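You operate a simulated robot arm through the tools that you are given. There is no shell and no other tool.

The job below is to be done with a simulated two-armed robot. You get a single attempt, and the scene is never put back.

JOB
Dust the black notebook and wrap it in the clear jacket with red flaps.
Fine: use the grey buffing pad and put it back. What is to be rubbed or washed off counts as gone when no trace of it is left.
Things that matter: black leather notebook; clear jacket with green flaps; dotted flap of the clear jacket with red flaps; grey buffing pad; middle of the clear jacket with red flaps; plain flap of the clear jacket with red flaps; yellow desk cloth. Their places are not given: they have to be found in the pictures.

It is judged by the outcome, as a careful person would: the job done as asked, and still so three seconds after it is handed in. It fails if anything else is knocked over, pushed out of place, dropped, spilled or broken.

ROBOT AND FRAMES
Two 7-joint arms with two-finger parallel grippers on one trunk that stands fixed in place. Base frame: the origin is at the foot of the trunk, x ahead of it, y to its left, z up; the work surface is at about z = 760. Lengths are in mm, angles in degrees, forces in N, time in s.
The left shoulder is at [80, 131, 947], the right one opposite. With the tool pointing down near the work surface each hand reaches from about 400 to 860 mm from the base axis, measured 20 degrees to its own side. Payload 1.57 kg a hand.
The TCP of each hand is the grasp point between the finger pads, 30 mm short of the fingertips. In the tool frame z runs along the fingers and y along their closing line. The gripper opens to 110 mm. The fingers are 24 mm wide and 12 mm thick; the gripper's body (48 by 112 mm) begins 78 mm behind the TCP.
Orientation is told as [roll, pitch, yaw] about the base's x, y, z axes, in that order, counted from this pose: with the fingers straight down and closing along the base's y, the tool's x points along the base's -x, its y along +y and its z along -z.

CONTROLS
- The arms move only by the tool servo_tool. It takes "left_steps", "right_steps" or both (then of equal length, played together; a hand with none holds still); each is a list of rows, each a list of 7 numbers: the shift along the base's x, y, z in mm, then the turn, a rotation vector about the base's x, y, z in degrees, then the finger opening in mm, from 0 to 110. In form: [[tx, ty, tz, wx, wy, wz, grip], ...]. A call has 1 to 20 rows; each row is the pose to reach, as a shift and turn from the pose commanded when the call began. Rows are played at 5 a second. More than 50 mm and 8.6 degrees between two rows, or a gripper value outside its range, and nothing of the call is played. A pose out of reach is approached as far as the arm can. The call stops where the force on the tool passes 40 N (or 10 N more than at its start, if that is more) or the arm is blocked; 0.2 s more then pass. Each finger travels about 108 mm/s and halts on what it meets, pressing with about 29 N; the grip force reading is that of the motor and also rises with nothing between the fingers. The clock runs only during rows and for 0.2 s after the last one: add rows that repeat a pose to give the fingers time. The reply holds the time, the measured pose of the TCP, the force on the tool along the base axes, the opening and the grip force, in the units named above and with some noise, with the torque about the TCP (base axes, N m) and any sound that the robot's microphone picked up, and new pictures: "views" is both (left out), scene, wrist or none (wrist: the cameras of the hands that moved).
- Cameras (640 x 400 px; columns grow to the right, rows downward): "scene" is now at [-64.3, -5.6, 1411.2]; the picture's right is [-0.11, -0.99, 0.00], its down [-0.55, 0.06, -0.83] and it looks along [0.83, -0.09, -0.56] (base axes); focal length 359 px, centre (320, 200). "left" rides on the left gripper at [70, -16, -141] in its tool frame; the picture's right is [0.23, 0.97, 0.00], its down [-0.86, 0.20, -0.48] and it looks along [-0.47, 0.11, 0.88] (tool axes); focal length 222 px, centre (320, 200). "right" rides on the right gripper at [70, 16, -141] in its tool frame; the picture's right is [-0.23, 0.97, 0.00], its down [-0.86, -0.20, -0.48] and it looks along [-0.47, -0.11, 0.88] (tool axes); focal length 222 px, centre (320, 200).
- pan_tilt(pan, tilt): turns the head with the scene camera to pan (to the left, within 109 degrees either way) and tilt (down, from -29 to 69), counted from straight ahead of the robot. It gives what a move gives, and a new picture of the scene camera.
- measure_at(camera, pixels): for up to 12 pixels [column, row] of the newest picture of that camera ("zoom" is the newest enlarged one), the place [x, y, z] in the base frame of the surface seen there, good to about 2 mm, but the place of the scene camera against the robot may be out by one fixed shift of up to 18 mm in any direction. No time passes.
- close_up(camera, box): a new picture of the part [left, top, right, bottom] of that camera's present view, enlarged. No time passes.
- finish_job(): hands the job in; it is judged then, once.

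Leave the grippers open and the arms clear of the work at the hand-in unless told otherwise.

The tools are called after "Call:" as name(argument=value, ...) on one line, values as JSON. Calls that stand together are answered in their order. servo_tool: Moves the arms, as the interface text tells. Its arguments: {"type":"object","properties":{"left_steps":{"type":"array"},"right_steps":{"type":"array"},"views":{"type":"string","enum":["both","scene","wrist","none"]}},"required":[]} The other tools are called the same way: pan_tilt (pan, tilt) turns the head that bears the scene camera; measure_at (camera, pixels) gives the place of the surface under pixels of a picture; close_up (camera, box) takes an enlarged picture of a part of a camera's view; finish_job () hands the job in.

At the start:

```text
time: 0.0
left_tcp_pos: [665.6, 87.0, 1088.4]
left_ee_rot: [0.0, 0.0, 0.0]
left_force: [-0.1, 0.4, 0.3]
left_torque: [0.02, 0.03, 0.02]
left_opening: 109.9
left_finger_force: 0.1
right_tcp_pos: [462.4, -371.4, 1073.1]
right_ee_rot: [0.0, 0.0, -0.1]
right_force: [-1.4, -0.3, -0.1]
right_torque: [0.0, 0.02, -0.02]
right_opening: 109.9
right_finger_force: 0.0
head pan, tilt (commanded): [-6.3, 33.8]
```

scene: 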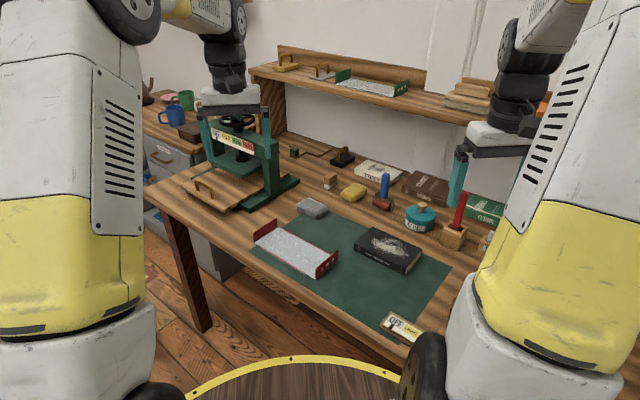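
right: 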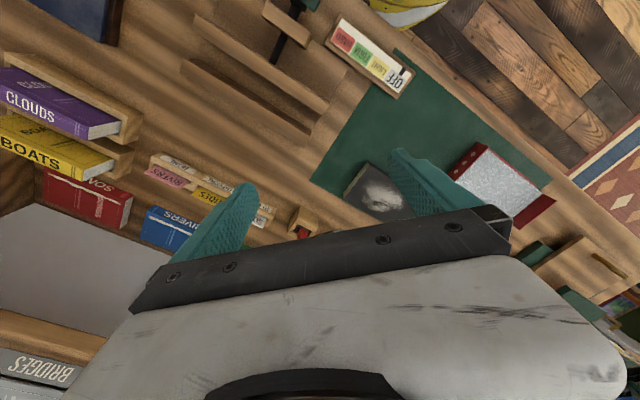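
left: 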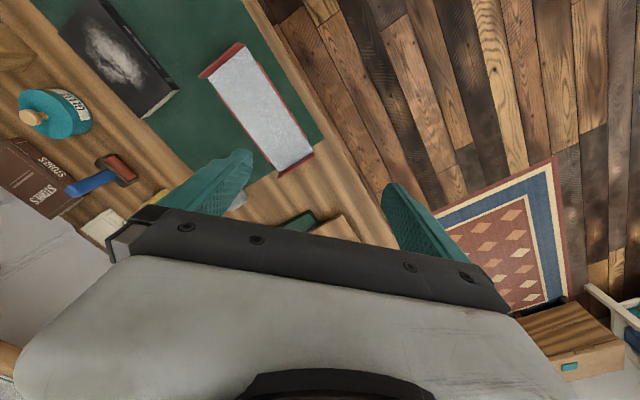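

I see a desk with a green mat; on it the red-flapped clear jacket (about 295,247), the black notebook with a dust patch (388,250), a grey pad (311,207) and a yellow cloth (353,192). I'll take close-ups to look at them in detail before moving.

Call:
close_up(camera="scene", box=[230, 170, 460, 314])

Call:
close_up(camera="left", box=[0, 0, 340, 212])

Call:
close_up(camera="right", box=[300, 0, 640, 212])

Call:
close_up(camera="scene", box=[240, 40, 500, 200])

Call:
close_up(camera="scene", box=[140, 80, 300, 220])

Call:
close_up(camera="scene", box=[360, 160, 510, 350])

```text
2.78 times, centred on (345, 242) of scene
```

zoom: 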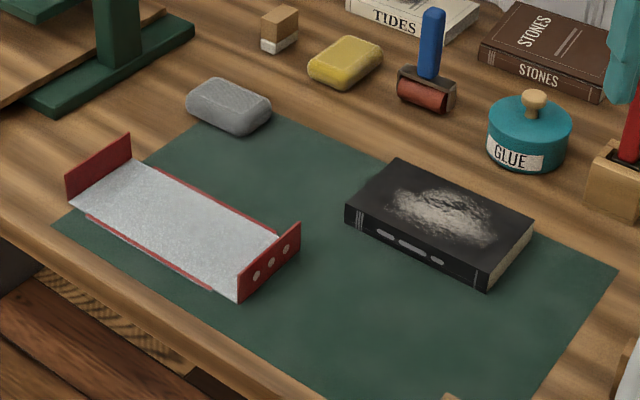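

```text
1.88 times, centred on (170, 106) of left
```

zoom: 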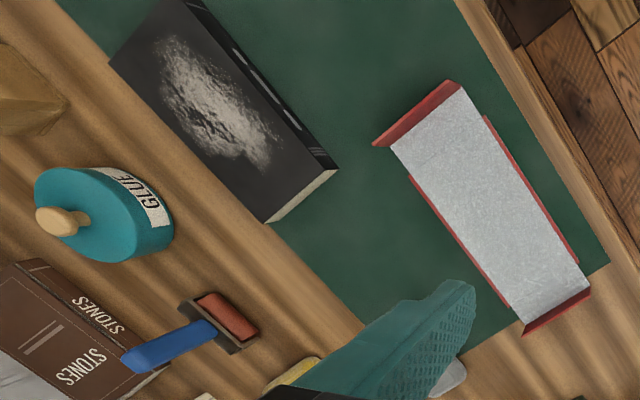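

```text
1.88 times, centred on (470, 106) of right
```

zoom: 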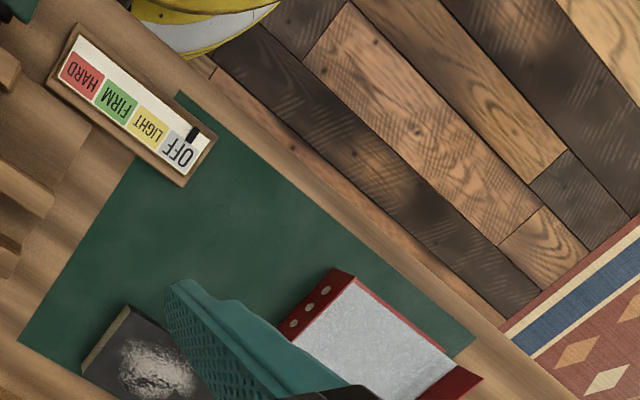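

```text
2.46 times, centred on (370, 120) of scene
```

zoom: 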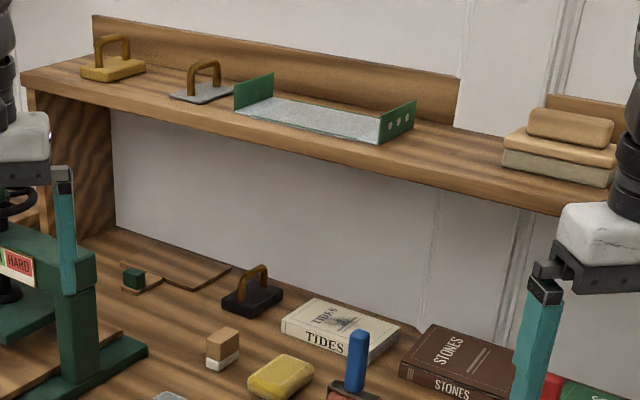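

```text
2.86 times, centred on (220, 150) of scene
```

zoom: 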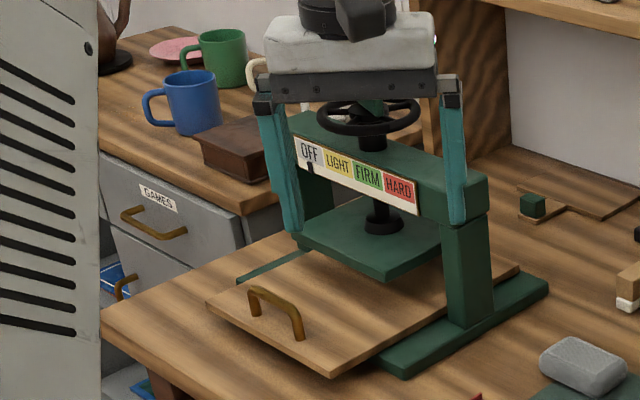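

```text
2.11 times, centred on (435, 255) of scene
```

zoom: 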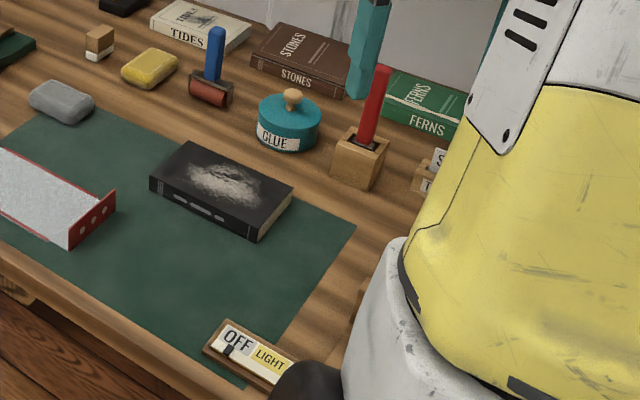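

The jacket lies open with its two end flaps upright (plain at the far-left, dotted at the near-right). Next I measure key points with both the scene and left wrist cameras to find the shift between them.

Call:
measure_at(camera="left", pixels=[[60, 34], [141, 116], [170, 85], [100, 3], [112, 55], [242, 48], [212, 80], [310, 150], [281, 168], [260, 110], [200, 75], [205, 130]])

Call:
measure_at(camera="scene", pixels=[[373, 229], [421, 254], [402, 269], [356, 246], [388, 246], [312, 205], [353, 190], [295, 245], [328, 257], [337, 252], [318, 277], [257, 235]])

```text
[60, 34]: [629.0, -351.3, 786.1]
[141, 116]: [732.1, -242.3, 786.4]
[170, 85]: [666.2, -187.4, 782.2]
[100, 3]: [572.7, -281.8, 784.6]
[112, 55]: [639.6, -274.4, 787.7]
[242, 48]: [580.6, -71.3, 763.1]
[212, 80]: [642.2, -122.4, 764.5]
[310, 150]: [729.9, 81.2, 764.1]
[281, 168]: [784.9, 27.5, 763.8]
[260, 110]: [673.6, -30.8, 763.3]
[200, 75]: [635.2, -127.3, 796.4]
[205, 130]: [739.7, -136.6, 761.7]
```

```text
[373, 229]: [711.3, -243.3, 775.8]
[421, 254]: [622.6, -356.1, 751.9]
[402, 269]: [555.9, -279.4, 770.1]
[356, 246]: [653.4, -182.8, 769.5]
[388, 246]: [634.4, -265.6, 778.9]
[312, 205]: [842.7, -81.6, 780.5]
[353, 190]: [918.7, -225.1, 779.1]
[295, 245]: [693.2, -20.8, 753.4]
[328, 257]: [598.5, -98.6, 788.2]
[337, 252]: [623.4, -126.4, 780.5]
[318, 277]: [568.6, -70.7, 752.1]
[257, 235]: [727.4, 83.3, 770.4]
```

Notebook top measured about 150×86 mm at z≈786; the jacket seems longer. I'll zoom into the jacket with the scene camera for finer measurements.

Call:
close_up(camera="scene", box=[240, 210, 352, 280])

Call:
close_up(camera="left", box=[180, 30, 340, 190])

```text
5.71 times, centred on (296, 245) of scene
```

zoom: 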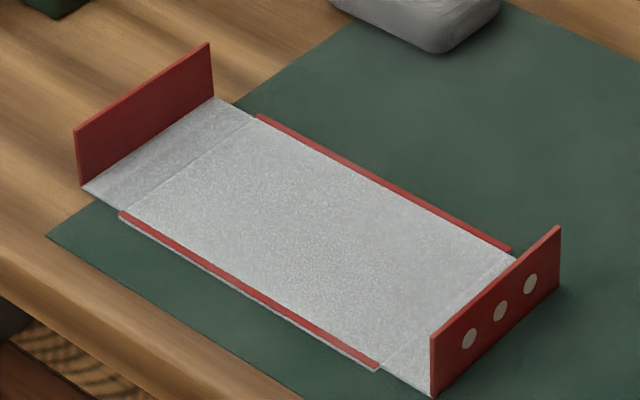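

```text
2.50 times, centred on (260, 110) of left
```

zoom: 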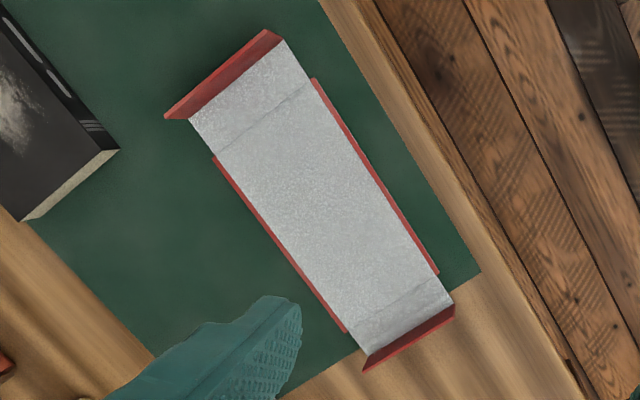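

Now it's clear: central panel with red edge strips, then end walls (~28 mm) up to fold lines, then upright red flaps. I'll measure these fold lines precisely in the zoomed left view.

Call:
measure_at(camera="zoom", pixels=[[282, 42], [190, 119], [309, 84], [216, 156], [437, 277], [346, 330], [452, 304], [366, 352], [166, 116], [267, 31], [456, 309], [366, 368]])

```text
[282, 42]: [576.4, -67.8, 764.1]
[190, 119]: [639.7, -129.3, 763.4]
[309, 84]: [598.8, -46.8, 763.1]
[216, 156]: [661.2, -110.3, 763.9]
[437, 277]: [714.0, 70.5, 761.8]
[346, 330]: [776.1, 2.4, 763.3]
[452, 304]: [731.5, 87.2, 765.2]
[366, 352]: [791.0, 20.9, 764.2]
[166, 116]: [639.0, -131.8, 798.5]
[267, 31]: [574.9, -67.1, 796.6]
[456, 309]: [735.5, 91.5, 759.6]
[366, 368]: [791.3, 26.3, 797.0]
```

Center panel is about 160×90, centred near (688,-21) with its long axis at 45°. Now I zoom on the grey pad and its surroundings in the scene picture and measure it.

Call:
close_up(camera="scene", box=[265, 165, 377, 235])

Call:
measure_at(camera="scene", pixels=[[307, 199], [326, 207], [300, 207], [316, 216], [312, 206], [296, 210], [313, 218], [327, 212], [345, 220], [290, 180], [330, 182], [382, 205]])

```text
5.71 times, centred on (321, 200) of scene
```

zoom: 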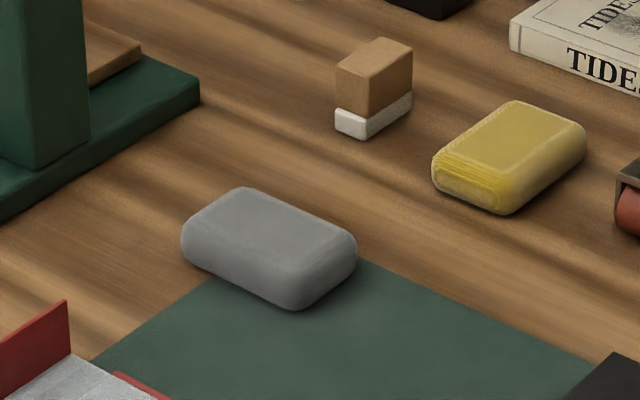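

```text
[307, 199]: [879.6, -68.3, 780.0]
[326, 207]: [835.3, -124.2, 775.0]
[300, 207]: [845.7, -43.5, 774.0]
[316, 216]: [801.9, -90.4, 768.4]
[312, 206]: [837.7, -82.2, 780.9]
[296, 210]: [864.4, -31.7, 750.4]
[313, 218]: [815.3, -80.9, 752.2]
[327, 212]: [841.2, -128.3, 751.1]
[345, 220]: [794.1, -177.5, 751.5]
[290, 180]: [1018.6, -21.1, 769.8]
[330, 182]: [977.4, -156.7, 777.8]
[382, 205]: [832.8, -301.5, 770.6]
```

The pad sits near (849,-82) after correcting for the scene shift (scene reads about 10 mm low in z). It is far out for the right hand, so I check clearances to the shelf, press, and glue pot before moving.

Call:
measure_at(camera="scene", pixels=[[300, 85], [400, 110], [460, 122], [270, 160], [270, 205], [235, 110], [245, 145], [385, 185], [420, 212], [460, 200], [455, 235], [410, 322]])

```text
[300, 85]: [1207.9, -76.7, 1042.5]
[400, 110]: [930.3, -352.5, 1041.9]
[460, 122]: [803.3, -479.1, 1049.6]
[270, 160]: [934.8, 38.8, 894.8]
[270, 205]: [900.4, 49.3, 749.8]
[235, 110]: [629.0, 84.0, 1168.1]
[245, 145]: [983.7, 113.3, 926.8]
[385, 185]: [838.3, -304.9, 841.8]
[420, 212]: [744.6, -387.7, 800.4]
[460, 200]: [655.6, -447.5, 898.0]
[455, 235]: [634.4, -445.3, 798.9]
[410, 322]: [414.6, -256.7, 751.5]
```

The bench is aligned at 45° and the shelf front is well beyond the pad. I move the right hand (yaw +45°) to above the pad at z≈910, and retract the left hand a bit to the left.

Call:
servo_tool(right_steps=[[31, 24, -13.6, 0, 0, 3.75, 110], [62, 48, -27, 0, 0, 7.5, 110], [93, 72, -41, 0, 0, 11.25, 110], [124, 96, -54, 0, 0, 15, 110], [155, 120, -68, 0, 0, 18.75, 110], [186, 145, -81, 0, 0, 22.5, 110], [217, 169, -95, 0, 0, 26.25, 110], [248, 193, -109, 0, 0, 30, 110], [279, 217, -122, 0, 0, 33.75, 110], [310, 241, -136, 0, 0, 37.5, 110], [341, 265, -149, 0, 0, 41.25, 110], [362, 285, -163, 0, 0, 45, 110], [362, 285, -163, 0, 0, 45, 110]], left_steps=[[-10, 14, 0, 0, 0, 0, 110], [-20, 28, 0, 0, 0, 0, 110], [-30, 42, 0, 0, 0, 0, 110], [-40, 56, 0, 0, 0, 0, 110], [-50, 70, 0, 0, 0, 0, 110], [-60, 84, 0, 0, 0, 0, 110], [-70, 98, 0, 0, 0, 0, 110], [-80, 112, 0, 0, 0, 0, 110], [-90, 126, 0, 0, 0, 0, 110], [-100, 140, 0, 0, 0, 0, 110], [-110, 154, 0, 0, 0, 0, 110], [-120, 168, 0, 0, 0, 0, 110], [-120, 168, 0, 0, 0, 0, 110]], views="both")

```text
time: 2.8
left_tcp_pos: [545.4, 256.7, 1087.0]
left_ee_rot: [0.0, 0.0, 0.0]
left_force: [0.1, 0.7, -0.3]
left_torque: [-0.01, -0.04, 0.01]
left_opening: 110.1
left_finger_force: 0.0
right_tcp_pos: [818.5, -85.8, 908.8]
right_ee_rot: [0.2, 0.2, 45.0]
right_force: [0.1, 0.0, 0.9]
right_torque: [0.0, -0.03, 0.01]
right_opening: 109.7
right_finger_force: 0.1
right hand out of reach, approached as far as the arm can: row 12, 13
head pan, tilt (commanded): [-6.3, 33.8]
```

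scene: 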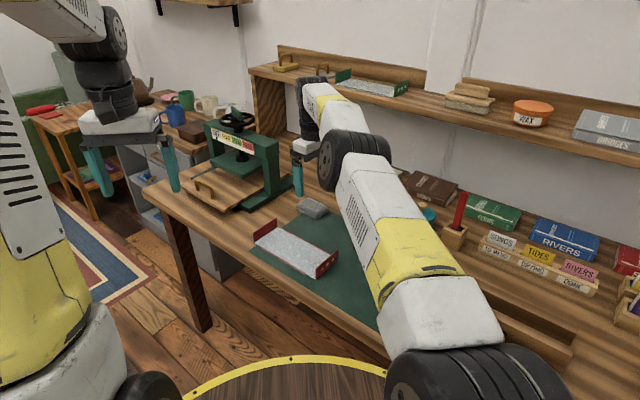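
right: 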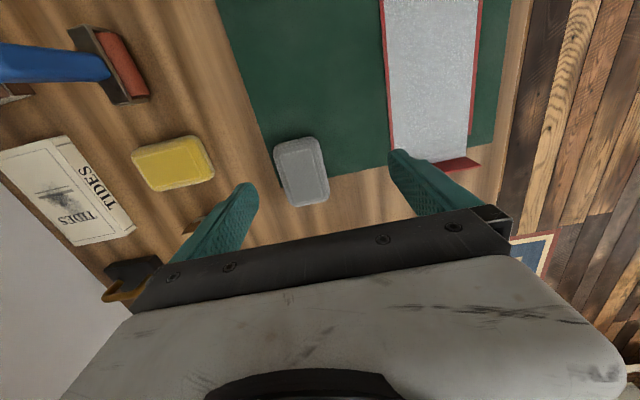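
left: 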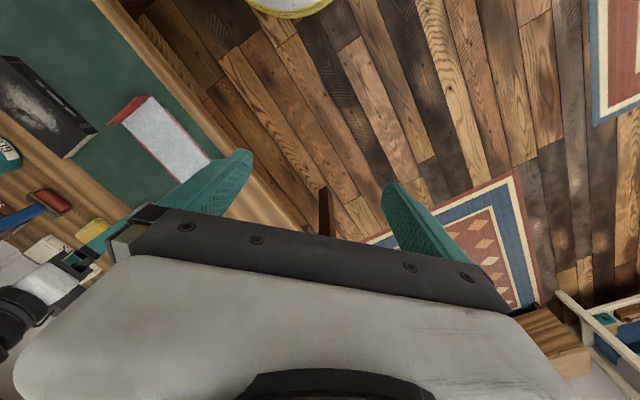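

The arm reached about (818,-86,909). The pad is visible in the right wrist picture at (302,171); I measure it there.

Call:
measure_at(camera="right", pixels=[[302, 171], [276, 148], [320, 140], [328, 190], [292, 204], [297, 141], [310, 203], [280, 175], [324, 165], [262, 160], [345, 185], [390, 150]])

Call:
close_up(camera="right", box=[230, 110, 390, 210])

```text
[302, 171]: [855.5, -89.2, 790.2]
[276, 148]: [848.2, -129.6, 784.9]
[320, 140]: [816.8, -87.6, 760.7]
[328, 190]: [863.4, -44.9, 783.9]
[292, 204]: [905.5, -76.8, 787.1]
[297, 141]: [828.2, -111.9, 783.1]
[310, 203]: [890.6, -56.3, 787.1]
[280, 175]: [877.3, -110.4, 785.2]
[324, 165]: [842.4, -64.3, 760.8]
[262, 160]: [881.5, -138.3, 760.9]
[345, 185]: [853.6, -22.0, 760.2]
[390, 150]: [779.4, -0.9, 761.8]
```

```text
4.00 times, centred on (310, 160) of right
```

zoom: 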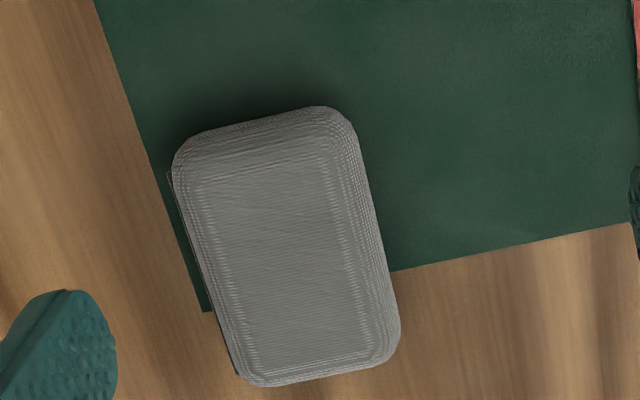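

I'll measure the pad's top outline precisely on the zoomed picture.

Call:
measure_at(camera="zoom", pixels=[[205, 185], [320, 160], [350, 340], [255, 355], [278, 260], [185, 160], [345, 125], [390, 350], [265, 380], [262, 125], [320, 375], [215, 270]])

```text
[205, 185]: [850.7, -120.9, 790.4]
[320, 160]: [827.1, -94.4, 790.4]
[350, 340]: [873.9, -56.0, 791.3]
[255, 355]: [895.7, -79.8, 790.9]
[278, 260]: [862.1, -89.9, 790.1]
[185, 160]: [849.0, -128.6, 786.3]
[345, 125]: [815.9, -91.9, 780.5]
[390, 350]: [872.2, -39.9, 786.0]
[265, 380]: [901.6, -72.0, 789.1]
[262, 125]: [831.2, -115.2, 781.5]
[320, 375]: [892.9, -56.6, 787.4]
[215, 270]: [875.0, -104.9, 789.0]
```

Pad centre is (862,-88), top z 790, long axis at ~41°. It's slightly beyond vertical reach, so I tilt the hand ~15° about its closing line (fingers pointing away from the robot), partially close to 84 mm and go to just above the pad.

Call:
servo_tool(right_steps=[[0, -4, 0, 3.3, -3.8, -1.3, 105], [5, -6, -5, 6.6, -7.6, -2.7, 100], [14, -8, -15, 9.84, -11.3, -4, 90], [24, -7, -35, 9.84, -11.3, -4, 84], [34, -5, -60, 9.84, -11.3, -4, 84], [34, -5, -70, 9.84, -11.3, -4, 84], [34, -5, -70, 9.84, -11.3, -4, 84]], views="both")

```text
time: 4.4
left_tcp_pos: [545.7, 256.8, 1088.9]
left_ee_rot: [0.0, 0.0, 0.0]
left_force: [-0.3, -0.9, -0.9]
left_torque: [0.0, -0.02, -0.01]
left_opening: 109.8
left_finger_force: 0.1
right_tcp_pos: [852.5, -90.3, 839.6]
right_ee_rot: [-0.5, -15.0, 41.0]
right_force: [0.1, -0.3, -1.0]
right_torque: [0.02, 0.0, -0.02]
right_opening: 84.1
right_finger_force: 0.1
head pan, tilt (commanded): [-6.3, 33.8]
```

scene: 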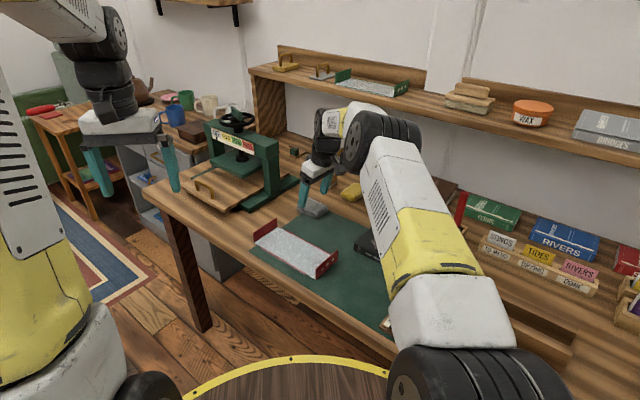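
right: 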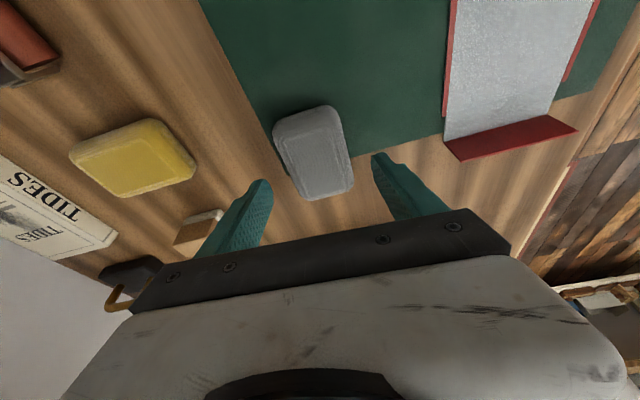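

Now at (852.5,-90.3,839.6) with the tilt right. I re-measure the pad from this closer view before descending.

Call:
measure_at(camera="right", pixels=[[285, 135], [333, 125], [347, 180], [310, 192], [315, 155], [278, 140], [340, 125], [352, 182], [306, 198], [308, 110]])

```text
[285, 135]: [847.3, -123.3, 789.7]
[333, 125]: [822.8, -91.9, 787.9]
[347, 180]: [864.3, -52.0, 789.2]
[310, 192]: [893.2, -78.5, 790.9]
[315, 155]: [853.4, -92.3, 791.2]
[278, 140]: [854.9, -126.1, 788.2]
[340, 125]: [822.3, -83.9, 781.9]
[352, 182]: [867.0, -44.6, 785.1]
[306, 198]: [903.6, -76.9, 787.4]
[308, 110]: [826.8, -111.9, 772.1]
```

Pad centre confirmed at about (860,-86). I descend straight to z≈797, staying open, and then close.

Call:
servo_tool(right_steps=[[3, 0, -14, 0, 0, 0, 84], [5, 0.5, -28, 0, 0, 0, 84], [5, 0.5, -36, 0, 0, 0, 84], [5, 0.5, -42, 0, 0, 0, 84], [5, 0.5, -42, 0, 0, 0, 84]], views="both")

```text
time: 5.6
left_tcp_pos: [545.4, 255.8, 1087.0]
left_ee_rot: [-0.1, 0.0, 0.1]
left_force: [0.3, 0.3, 0.8]
left_torque: [0.03, 0.02, 0.01]
left_opening: 109.9
left_finger_force: 0.0
right_tcp_pos: [856.2, -91.8, 798.5]
right_ee_rot: [-0.6, -14.9, 41.0]
right_force: [0.5, -0.5, -0.5]
right_torque: [0.0, 0.03, 0.01]
right_opening: 83.9
right_finger_force: 0.0
head pan, tilt (commanded): [-6.3, 33.8]
```

scene: 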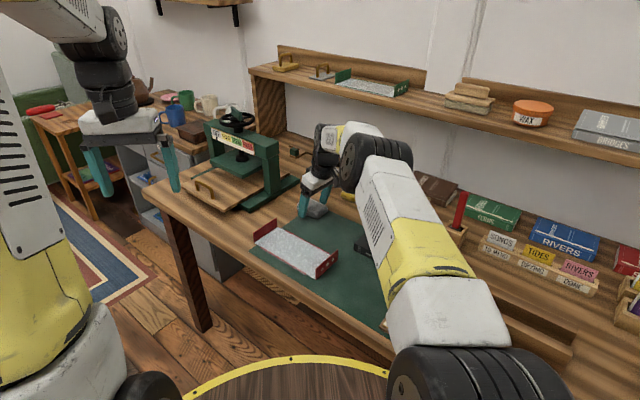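
right: 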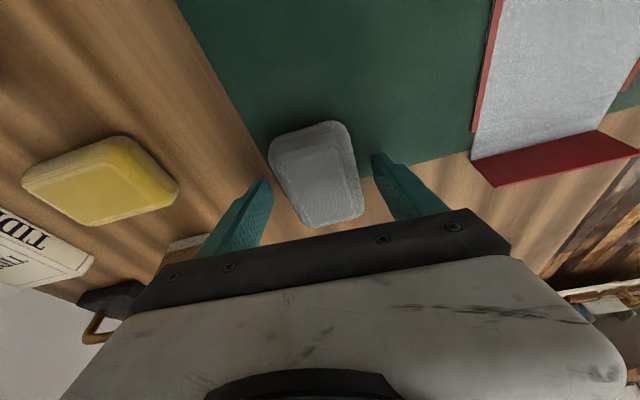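

The fingertips straddle the pad. I close the fingers on it.

Call:
servo_tool(right_steps=[[0, 0, 0, 0, 0, 0, 65], [0, 0, 0, 0, 0, 0, 50], [0, 0, 0, 0, 0, 0, 40], [0, 0, 0, 0, 0, 0, 40]], views="wrist")

```text
time: 6.6
left_tcp_pos: [545.6, 255.6, 1087.7]
left_ee_rot: [0.0, -0.1, 0.0]
left_force: [0.2, -0.1, -0.2]
left_torque: [-0.01, -0.03, -0.02]
left_opening: 110.1
left_finger_force: 0.1
right_tcp_pos: [857.2, -90.6, 797.5]
right_ee_rot: [-0.6, -15.0, 41.1]
right_force: [-0.7, 0.1, 0.3]
right_torque: [0.02, 0.02, 0.04]
right_opening: 59.7
right_finger_force: 28.8
head pan, tilt (commanded): [-6.3, 33.8]
```

right: 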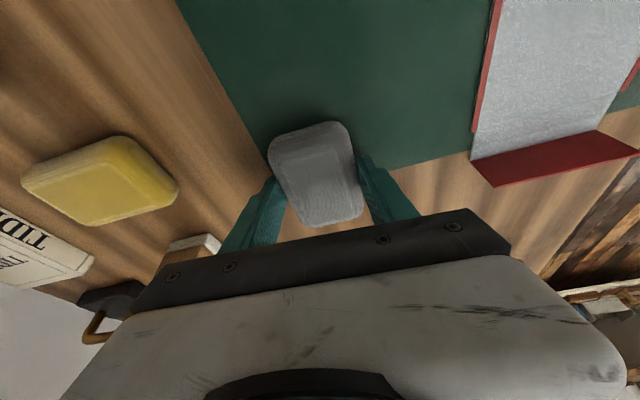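

The pad is held (59.7 mm, 28.8 N). Pick-up pose: (857.2,-90.6,797.5), yaw 41, tilt −15. I lift it and move back to a point just beyond the notebook so the wrist camera sees the dust patch.

Call:
servo_tool(right_steps=[[0, 0, 15, 0, 0, 0, 40], [-3, -2, 40, 0, 0, 0, 40], [-25, -22, 65, 0, 0, 0, 40], [-52, -46, 85, 0, 0, 0, 40], [-82, -72, 100, 0, 0, 0, 40], [-112, -99, 103, 0, 0, 0, 40], [-112, -99, 103, 0, 0, 0, 40]], views="both")

```text
time: 8.2
left_tcp_pos: [544.9, 255.3, 1087.8]
left_ee_rot: [-0.1, 0.0, 0.0]
left_force: [0.6, 0.2, -0.2]
left_torque: [0.03, 0.02, 0.01]
left_opening: 110.2
left_finger_force: 0.0
right_tcp_pos: [744.5, -189.4, 901.0]
right_ee_rot: [-0.6, -15.0, 41.0]
right_force: [0.4, 0.1, -0.4]
right_torque: [-0.04, 0.01, 0.01]
right_opening: 59.5
right_finger_force: 28.8
head pan, tilt (commanded): [-6.3, 33.8]
```

scene: 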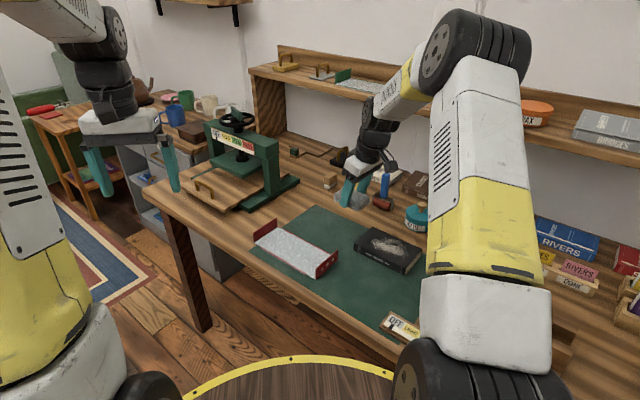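
right: 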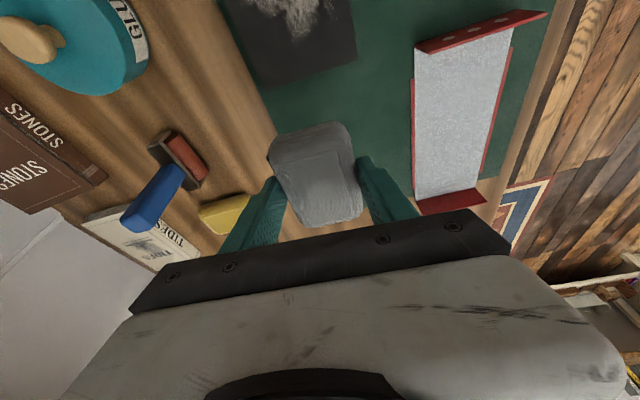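

Both the notebook and gauge are visible in the scene picture. I zoom in to see the dust patch's extents and the gauge.

Call:
close_up(camera="scene", box=[345, 215, 433, 280])

Call:
close_up(camera="scene", box=[370, 300, 434, 345])

Call:
measure_at(camera="right", pixels=[[357, 60], [267, 88], [349, 2], [335, 4], [300, 30], [262, 68]])

```text
6.15 times, centred on (389, 248) of scene
```

zoom: 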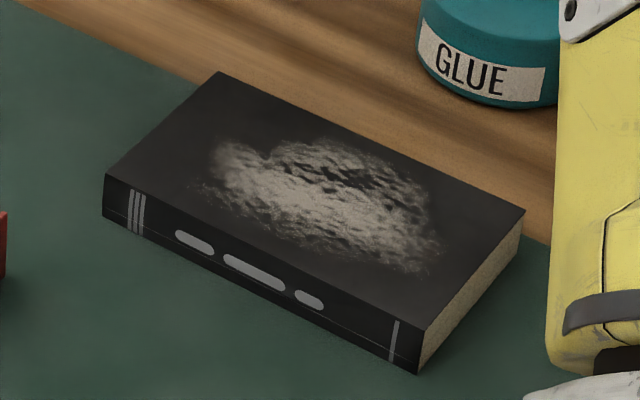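

```text
8.89 times, centred on (402, 322) of scene
```

zoom: 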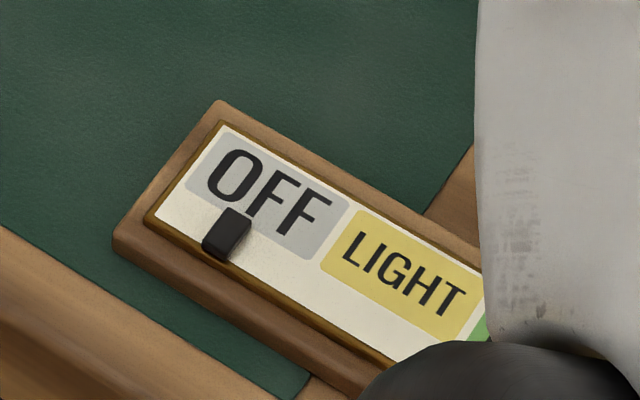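

```text
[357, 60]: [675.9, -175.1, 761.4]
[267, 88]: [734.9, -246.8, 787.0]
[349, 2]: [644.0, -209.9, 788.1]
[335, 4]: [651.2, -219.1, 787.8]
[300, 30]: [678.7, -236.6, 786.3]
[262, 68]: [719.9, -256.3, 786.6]
```

I re-take the notebook close-up to measure dust extents against the cover's corners.

Call:
close_up(camera="scene", box=[345, 215, 433, 280])

Call:
measure_at(camera="zoom", pixels=[[220, 75], [522, 210], [418, 325], [108, 178], [215, 150], [440, 250], [345, 140], [290, 225], [200, 190], [420, 272], [440, 215], [230, 135]])

```text
6.15 times, centred on (389, 248) of scene
```

zoom: 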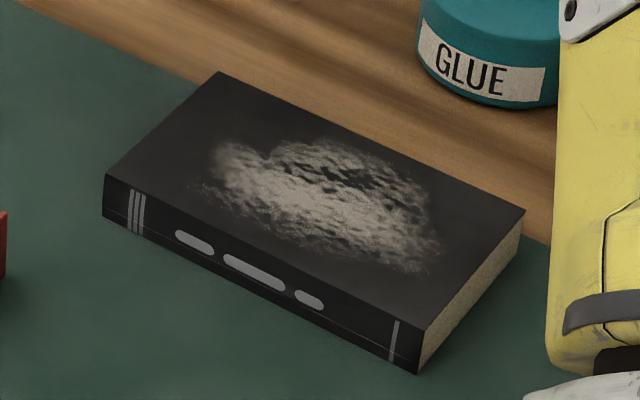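

```text
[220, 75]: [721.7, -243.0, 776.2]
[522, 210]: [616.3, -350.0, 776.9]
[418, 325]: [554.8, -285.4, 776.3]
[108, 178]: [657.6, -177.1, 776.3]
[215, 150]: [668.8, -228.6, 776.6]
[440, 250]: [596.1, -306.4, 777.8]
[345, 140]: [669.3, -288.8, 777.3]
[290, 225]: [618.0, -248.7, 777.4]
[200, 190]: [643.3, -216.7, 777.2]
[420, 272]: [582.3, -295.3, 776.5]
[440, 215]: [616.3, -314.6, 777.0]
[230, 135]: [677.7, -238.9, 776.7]
```

Notebook centre works out to (649,-264), long axis ~45°, top z≈787; dust covers most of the cover's middle. I move the pad above the cover (hover ~14 mm clear).

Call:
servo_tool(right_steps=[[-25, -25, -10, 0, 0, 0, 40], [-50, -50, -30, 0, 0, 0, 40], [-74, -76, -50, 0, 0, 0, 40], [-74, -76, -62, 0, 0, 0, 40], [-74, -76, -70, 0, 0, 0, 40], [-74, -76, -70, 0, 0, 0, 40]], views="both")

```text
time: 9.6
left_tcp_pos: [545.4, 255.8, 1087.6]
left_ee_rot: [0.0, 0.0, 0.0]
left_force: [0.1, 0.0, -0.1]
left_torque: [-0.03, -0.01, 0.02]
left_opening: 110.1
left_finger_force: 0.0
right_tcp_pos: [670.5, -265.7, 830.6]
right_ee_rot: [-0.5, -15.0, 41.0]
right_force: [-0.4, 0.1, -0.2]
right_torque: [0.01, 0.0, 0.02]
right_opening: 59.2
right_finger_force: 29.3
head pan, tilt (commanded): [-6.3, 33.8]
```

scene: 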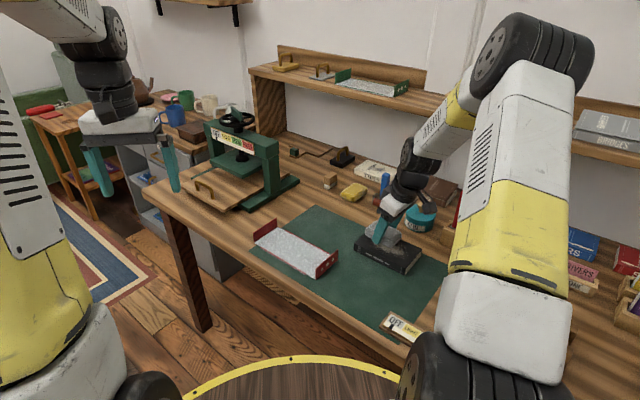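
right: 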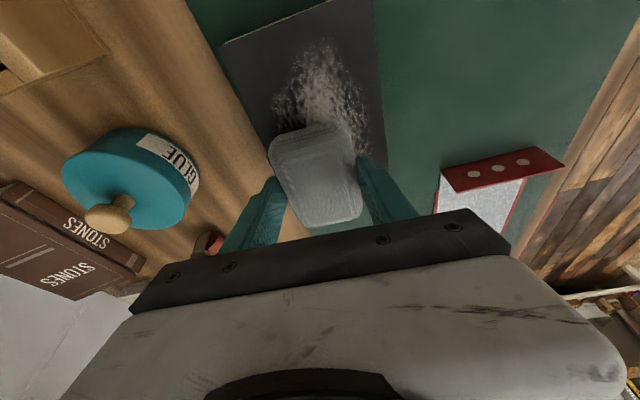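

Hovering at z=830.6, no contact yet. I lower gently in small steps to feel for contact and check the gauge.

Call:
servo_tool(right_steps=[[0, 0, -2, 0, 0, 0, 40], [0, 0, -4, 0, 0, 0, 40], [0, 0, -5, 0, 0, 0, 40], [0, 0, -6, 0, 0, 0, 40], [0, 0, -6, 0, 0, 0, 40]], views="both")

Call:
close_up(camera="scene", box=[370, 300, 434, 345])

```text
time: 10.8
left_tcp_pos: [545.8, 256.1, 1088.0]
left_ee_rot: [0.1, 0.1, 0.0]
left_force: [0.6, -0.3, -1.0]
left_torque: [-0.01, -0.06, -0.01]
left_opening: 109.7
left_finger_force: 0.0
right_tcp_pos: [671.2, -265.6, 825.9]
right_ee_rot: [-0.5, -15.0, 41.1]
right_force: [0.5, 0.3, -0.1]
right_torque: [-0.01, -0.02, -0.03]
right_opening: 58.9
right_finger_force: 29.4
head pan, tilt (commanded): [-6.3, 33.8]
```

scene: 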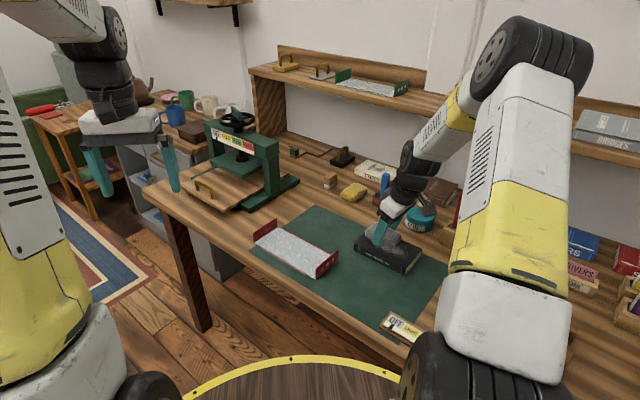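
right: 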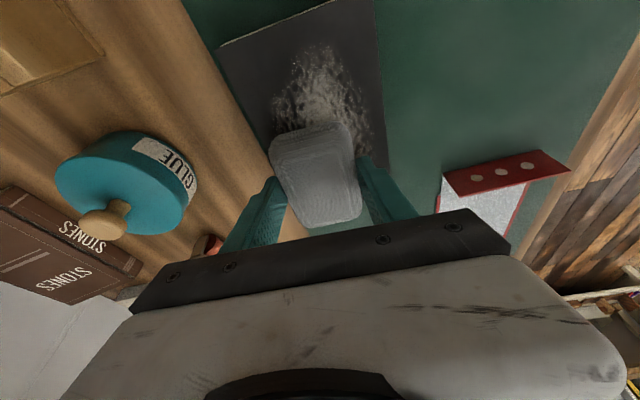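

```text
8.89 times, centred on (402, 322) of scene
```

zoom: 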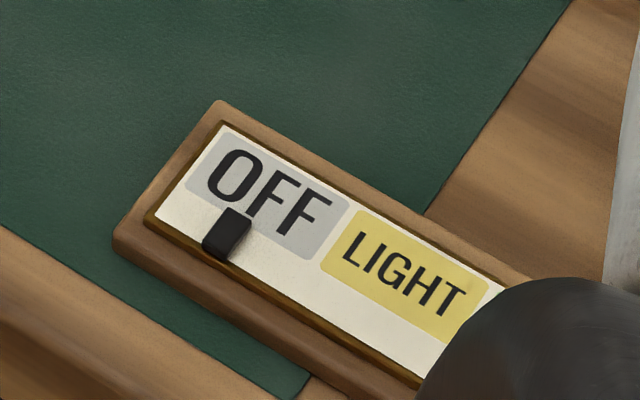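

No contact yet at z=825.9. I continue down in 1 mm steps.

Call:
servo_tool(right_steps=[[0, 0, -1, 0, 0, 0, 40], [0, 0, -2, 0, 0, 0, 40], [0, 0, -2, 0, 0, 0, 40]], views="scene")

Call:
close_up(camera="scene", box=[345, 215, 445, 345])

```text
time: 11.6
left_tcp_pos: [544.3, 255.3, 1088.3]
left_ee_rot: [-0.1, 0.0, 0.0]
left_force: [0.6, -0.3, 0.3]
left_torque: [-0.02, -0.01, 0.02]
left_opening: 109.7
left_finger_force: 0.0
right_tcp_pos: [671.2, -265.6, 823.7]
right_ee_rot: [-0.6, -14.9, 41.0]
right_force: [-1.1, -0.3, 9.4]
right_torque: [0.22, 0.32, 0.09]
right_opening: 58.9
right_finger_force: 28.8
head pan, tilt (commanded): [-6.3, 33.8]
```

scene: 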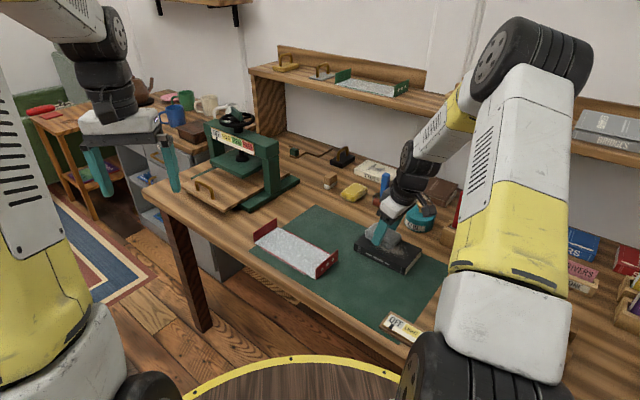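

```text
3.08 times, centred on (395, 280) of scene
```

zoom: 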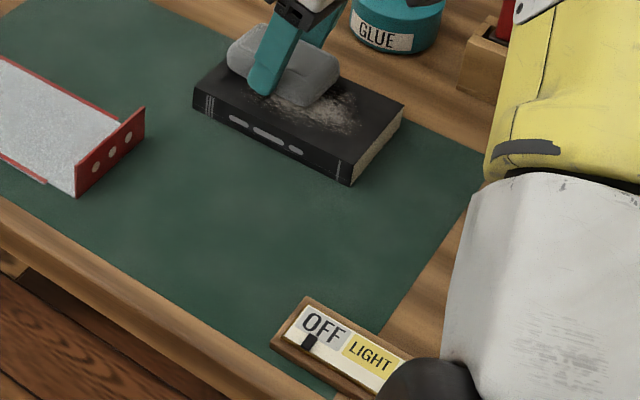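

Contact: 9.4 N upward. I check the gauge at this pressure.

Call:
close_up(camera="scene", box=[370, 300, 434, 345])

Call:
close_up(camera="scene", box=[345, 205, 435, 280])

Call:
close_up(camera="scene", box=[195, 105, 275, 165])

```text
8.89 times, centred on (402, 322) of scene
```

zoom: 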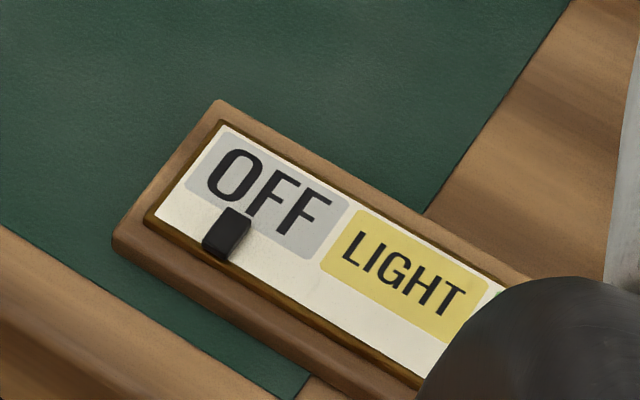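

```text
5.33 times, centred on (390, 242) of scene
```

zoom: 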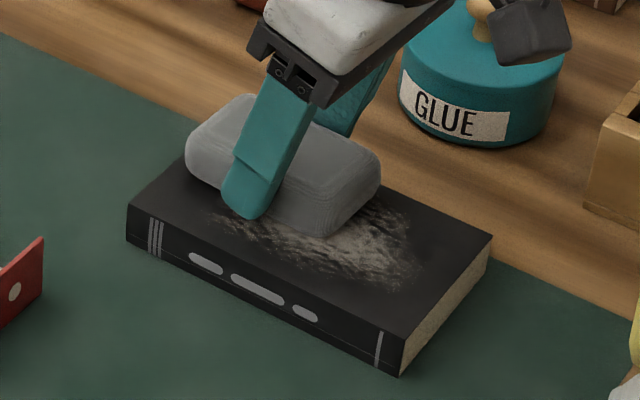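

```text
6.67 times, centred on (235, 135) of scene
```

zoom: 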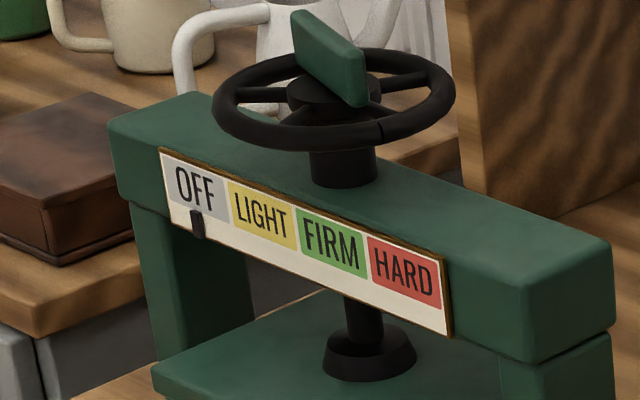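

The gauge stays at OFF with 9.4 N static. I'll do one slow back-and-forth stroke along the cover and see what comes off and whether the book shifts.

Call:
servo_tool(right_steps=[[-7, -7, 0, 0, 0, 0, 40], [-14, -14, 0, 0, 0, 0, 40], [-21, -21, 0, 0, 0, 0, 40], [-28, -28, 0, 0, 0, 0, 40], [-35, -35, 0, 0, 0, 0, 40], [-42, -42, 0, 0, 0, 0, 40], [-42, -42, 0, 0, 0, 0, 40]], views="both")

Call:
close_up(camera="scene", box=[345, 205, 435, 280])

Call:
close_up(camera="scene", box=[370, 300, 434, 345])

```text
time: 13.2
left_tcp_pos: [543.9, 256.4, 1087.3]
left_ee_rot: [0.0, 0.0, 0.0]
left_force: [0.0, -0.5, -0.5]
left_torque: [0.01, 0.02, -0.02]
left_opening: 110.1
left_finger_force: 0.2
right_tcp_pos: [628.8, -307.8, 822.5]
right_ee_rot: [-0.6, -15.0, 41.1]
right_force: [4.0, 4.8, 16.1]
right_torque: [0.45, -0.05, -0.03]
right_opening: 58.9
right_finger_force: 29.2
head pan, tilt (commanded): [-6.3, 33.8]
```

scene: 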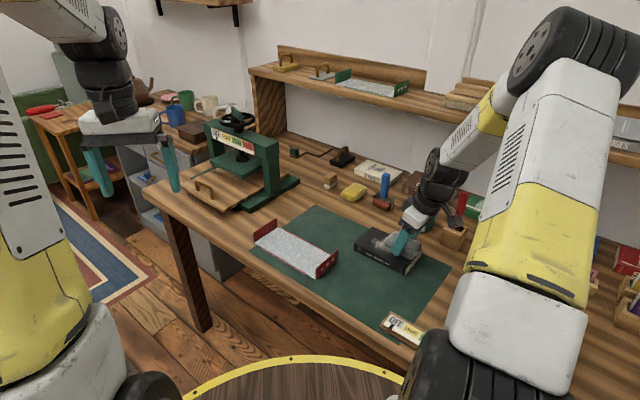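
right: 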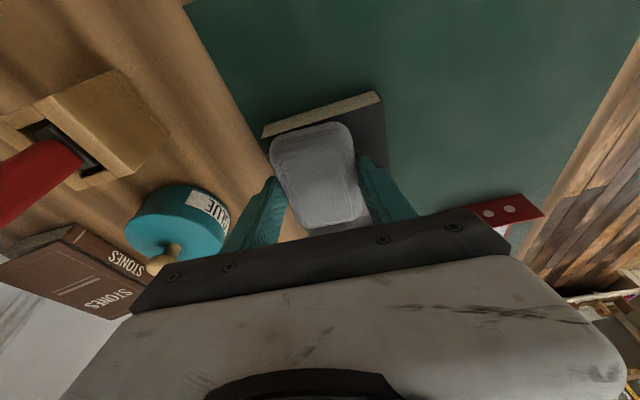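

```text
5.33 times, centred on (390, 242) of scene
```

zoom: 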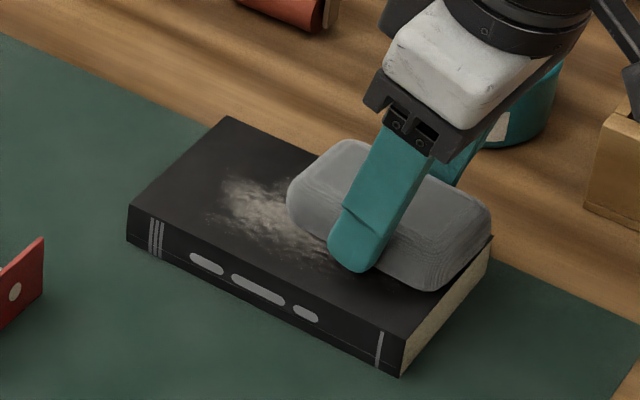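

```text
8.89 times, centred on (402, 322) of scene
```

zoom: 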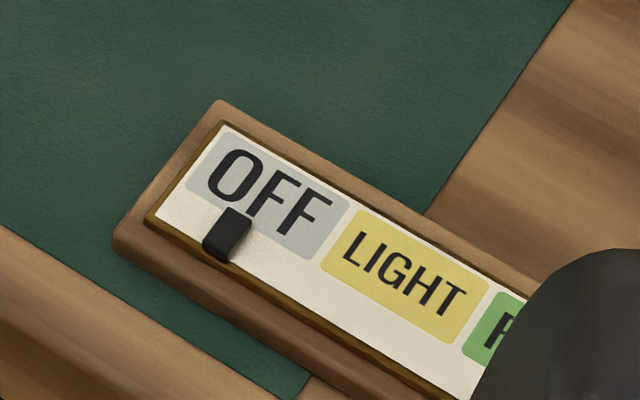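

The dust thins where rubbed, and the book hasn't moved. I continue with a serpentine over the whole cover at the same height.

Call:
servo_tool(right_steps=[[8.5, 5.7, 0, 0, 0, 0, 40], [18.4, 12.7, 0, 0, 0, 0, 40], [27.6, 21.9, 0, 0, 0, 0, 40], [36.8, 31.1, 0, 0, 0, 0, 40], [45.2, 39.6, 0, 0, 0, 0, 40], [46.7, 49.5, 0, 0, 0, 0, 40], [39.6, 56.6, 0, 0, 0, 0, 40], [28.3, 50.9, 0, 0, 0, 0, 40], [19.1, 41.7, 0, 0, 0, 0, 40], [9.9, 32.5, 0, 0, 0, 0, 40], [0.7, 23.3, 0, 0, 0, 0, 40], [-8.5, 14.1, 0, 0, 0, 0, 40], [-18.4, 12.7, 0, 0, 0, 0, 40], [-21.2, 21.2, 0, 0, 0, 0, 40], [-14.1, 31.1, 0, 0, 0, 0, 40], [-4.9, 40.3, 0, 0, 0, 0, 40], [4.2, 49.5, 0, 0, 0, 0, 40], [13.4, 58.7, 0, 0, 0, 0, 40], [22.6, 67.9, 0, 0, 0, 0, 40], [22.6, 67.9, 0, 0, 0, 0, 40]], views="both")

Call:
close_up(camera="scene", box=[345, 205, 435, 280])

Call:
close_up(camera="scene", box=[370, 300, 434, 345])

```text
time: 17.4
left_tcp_pos: [543.9, 255.9, 1087.0]
left_ee_rot: [0.0, 0.0, -0.1]
left_force: [0.5, -0.2, 0.4]
left_torque: [0.04, 0.02, -0.03]
left_opening: 110.2
left_finger_force: 0.0
right_tcp_pos: [650.8, -239.3, 823.0]
right_ee_rot: [-0.5, -15.0, 41.1]
right_force: [-3.3, -1.9, 9.3]
right_torque: [0.06, 0.18, 0.03]
right_opening: 58.6
right_finger_force: 28.4
head pan, tilt (commanded): [-6.3, 33.8]
```

scene: 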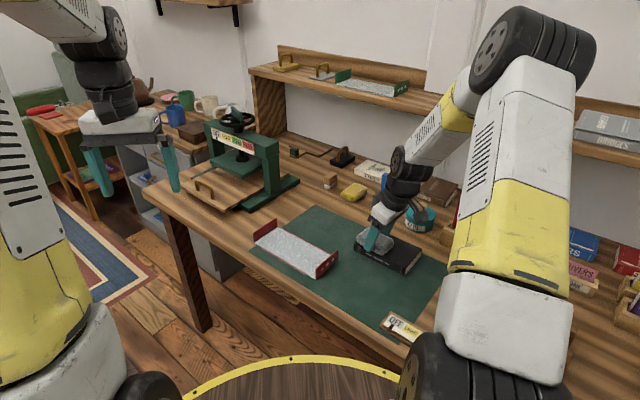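
right: 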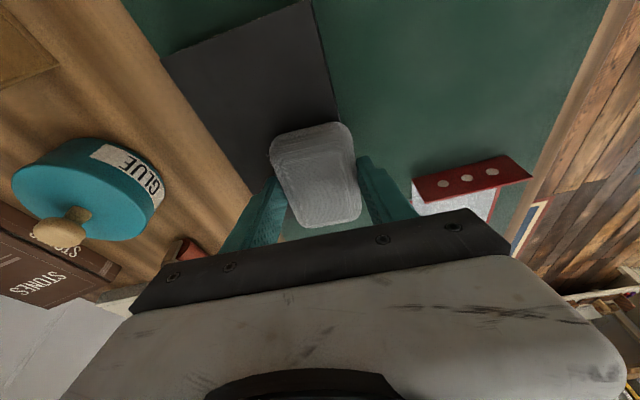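

```text
5.33 times, centred on (390, 242) of scene
```

zoom: 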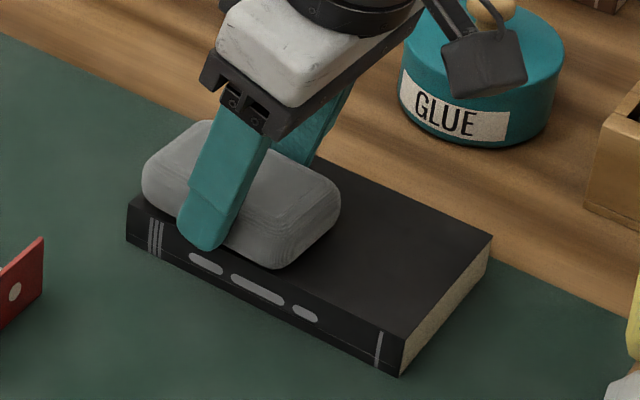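

```text
8.89 times, centred on (402, 322) of scene
```

zoom: 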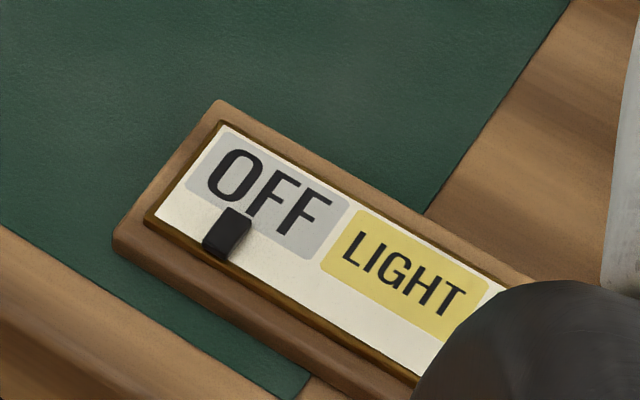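

Almost everything is gone. For certainty I do a second full pass and then lift off to inspect the cover.

Call:
servo_tool(right_steps=[[-8.5, -11.3, 0, 0, 0, 0, 40], [-17, -22.6, 0, 0, 0, 0, 40], [-26.2, -33.2, 0, 0, 0, 0, 40], [-35.4, -43.8, 0, 0, 0, 0, 40], [-42.4, -53.7, 0, 0, 0, 0, 40], [-33.2, -62.9, 0, 0, 0, 0, 40], [-22.6, -53.7, 0, 0, 0, 0, 40], [-12.7, -43.8, 0, 0, 0, 0, 40], [-2.8, -33.9, 0, 0, 0, 0, 40], [7.1, -24, 0, 0, 0, 0, 40], [17, -14.1, 0, 0, 0, 0, 40], [26.9, -18.4, 0, 0, 0, 0, 40], [26.9, -24, 0, 0, 0, 0, 40], [17, -33.9, 0, 0, 0, 0, 40], [7.1, -43.8, 0, 0, 0, 0, 40], [-2.8, -53.7, 0, 0, 0, 0, 40], [-12.7, -63.6, 0, 0, 0, 0, 40], [-24, -72.1, 0, 0, 0, 0, 40], [-24, -72.1, 8, 0, 0, 0, 40], [-24, -72.1, 25, 0, 0, 0, 40]], views="scene")

```text
time: 21.6
left_tcp_pos: [544.7, 255.0, 1087.5]
left_ee_rot: [0.1, 0.0, 0.0]
left_force: [-0.3, 0.7, -0.1]
left_torque: [0.0, 0.05, 0.01]
left_opening: 109.9
left_finger_force: 0.0
right_tcp_pos: [627.9, -312.4, 847.5]
right_ee_rot: [-0.6, -14.9, 40.9]
right_force: [0.1, -0.4, -0.3]
right_torque: [0.02, 0.01, 0.0]
right_opening: 58.7
right_finger_force: 28.8
head pan, tilt (commanded): [-6.3, 33.8]
```

scene: 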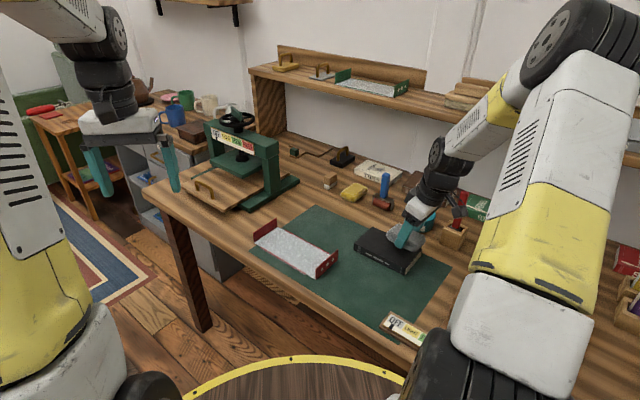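

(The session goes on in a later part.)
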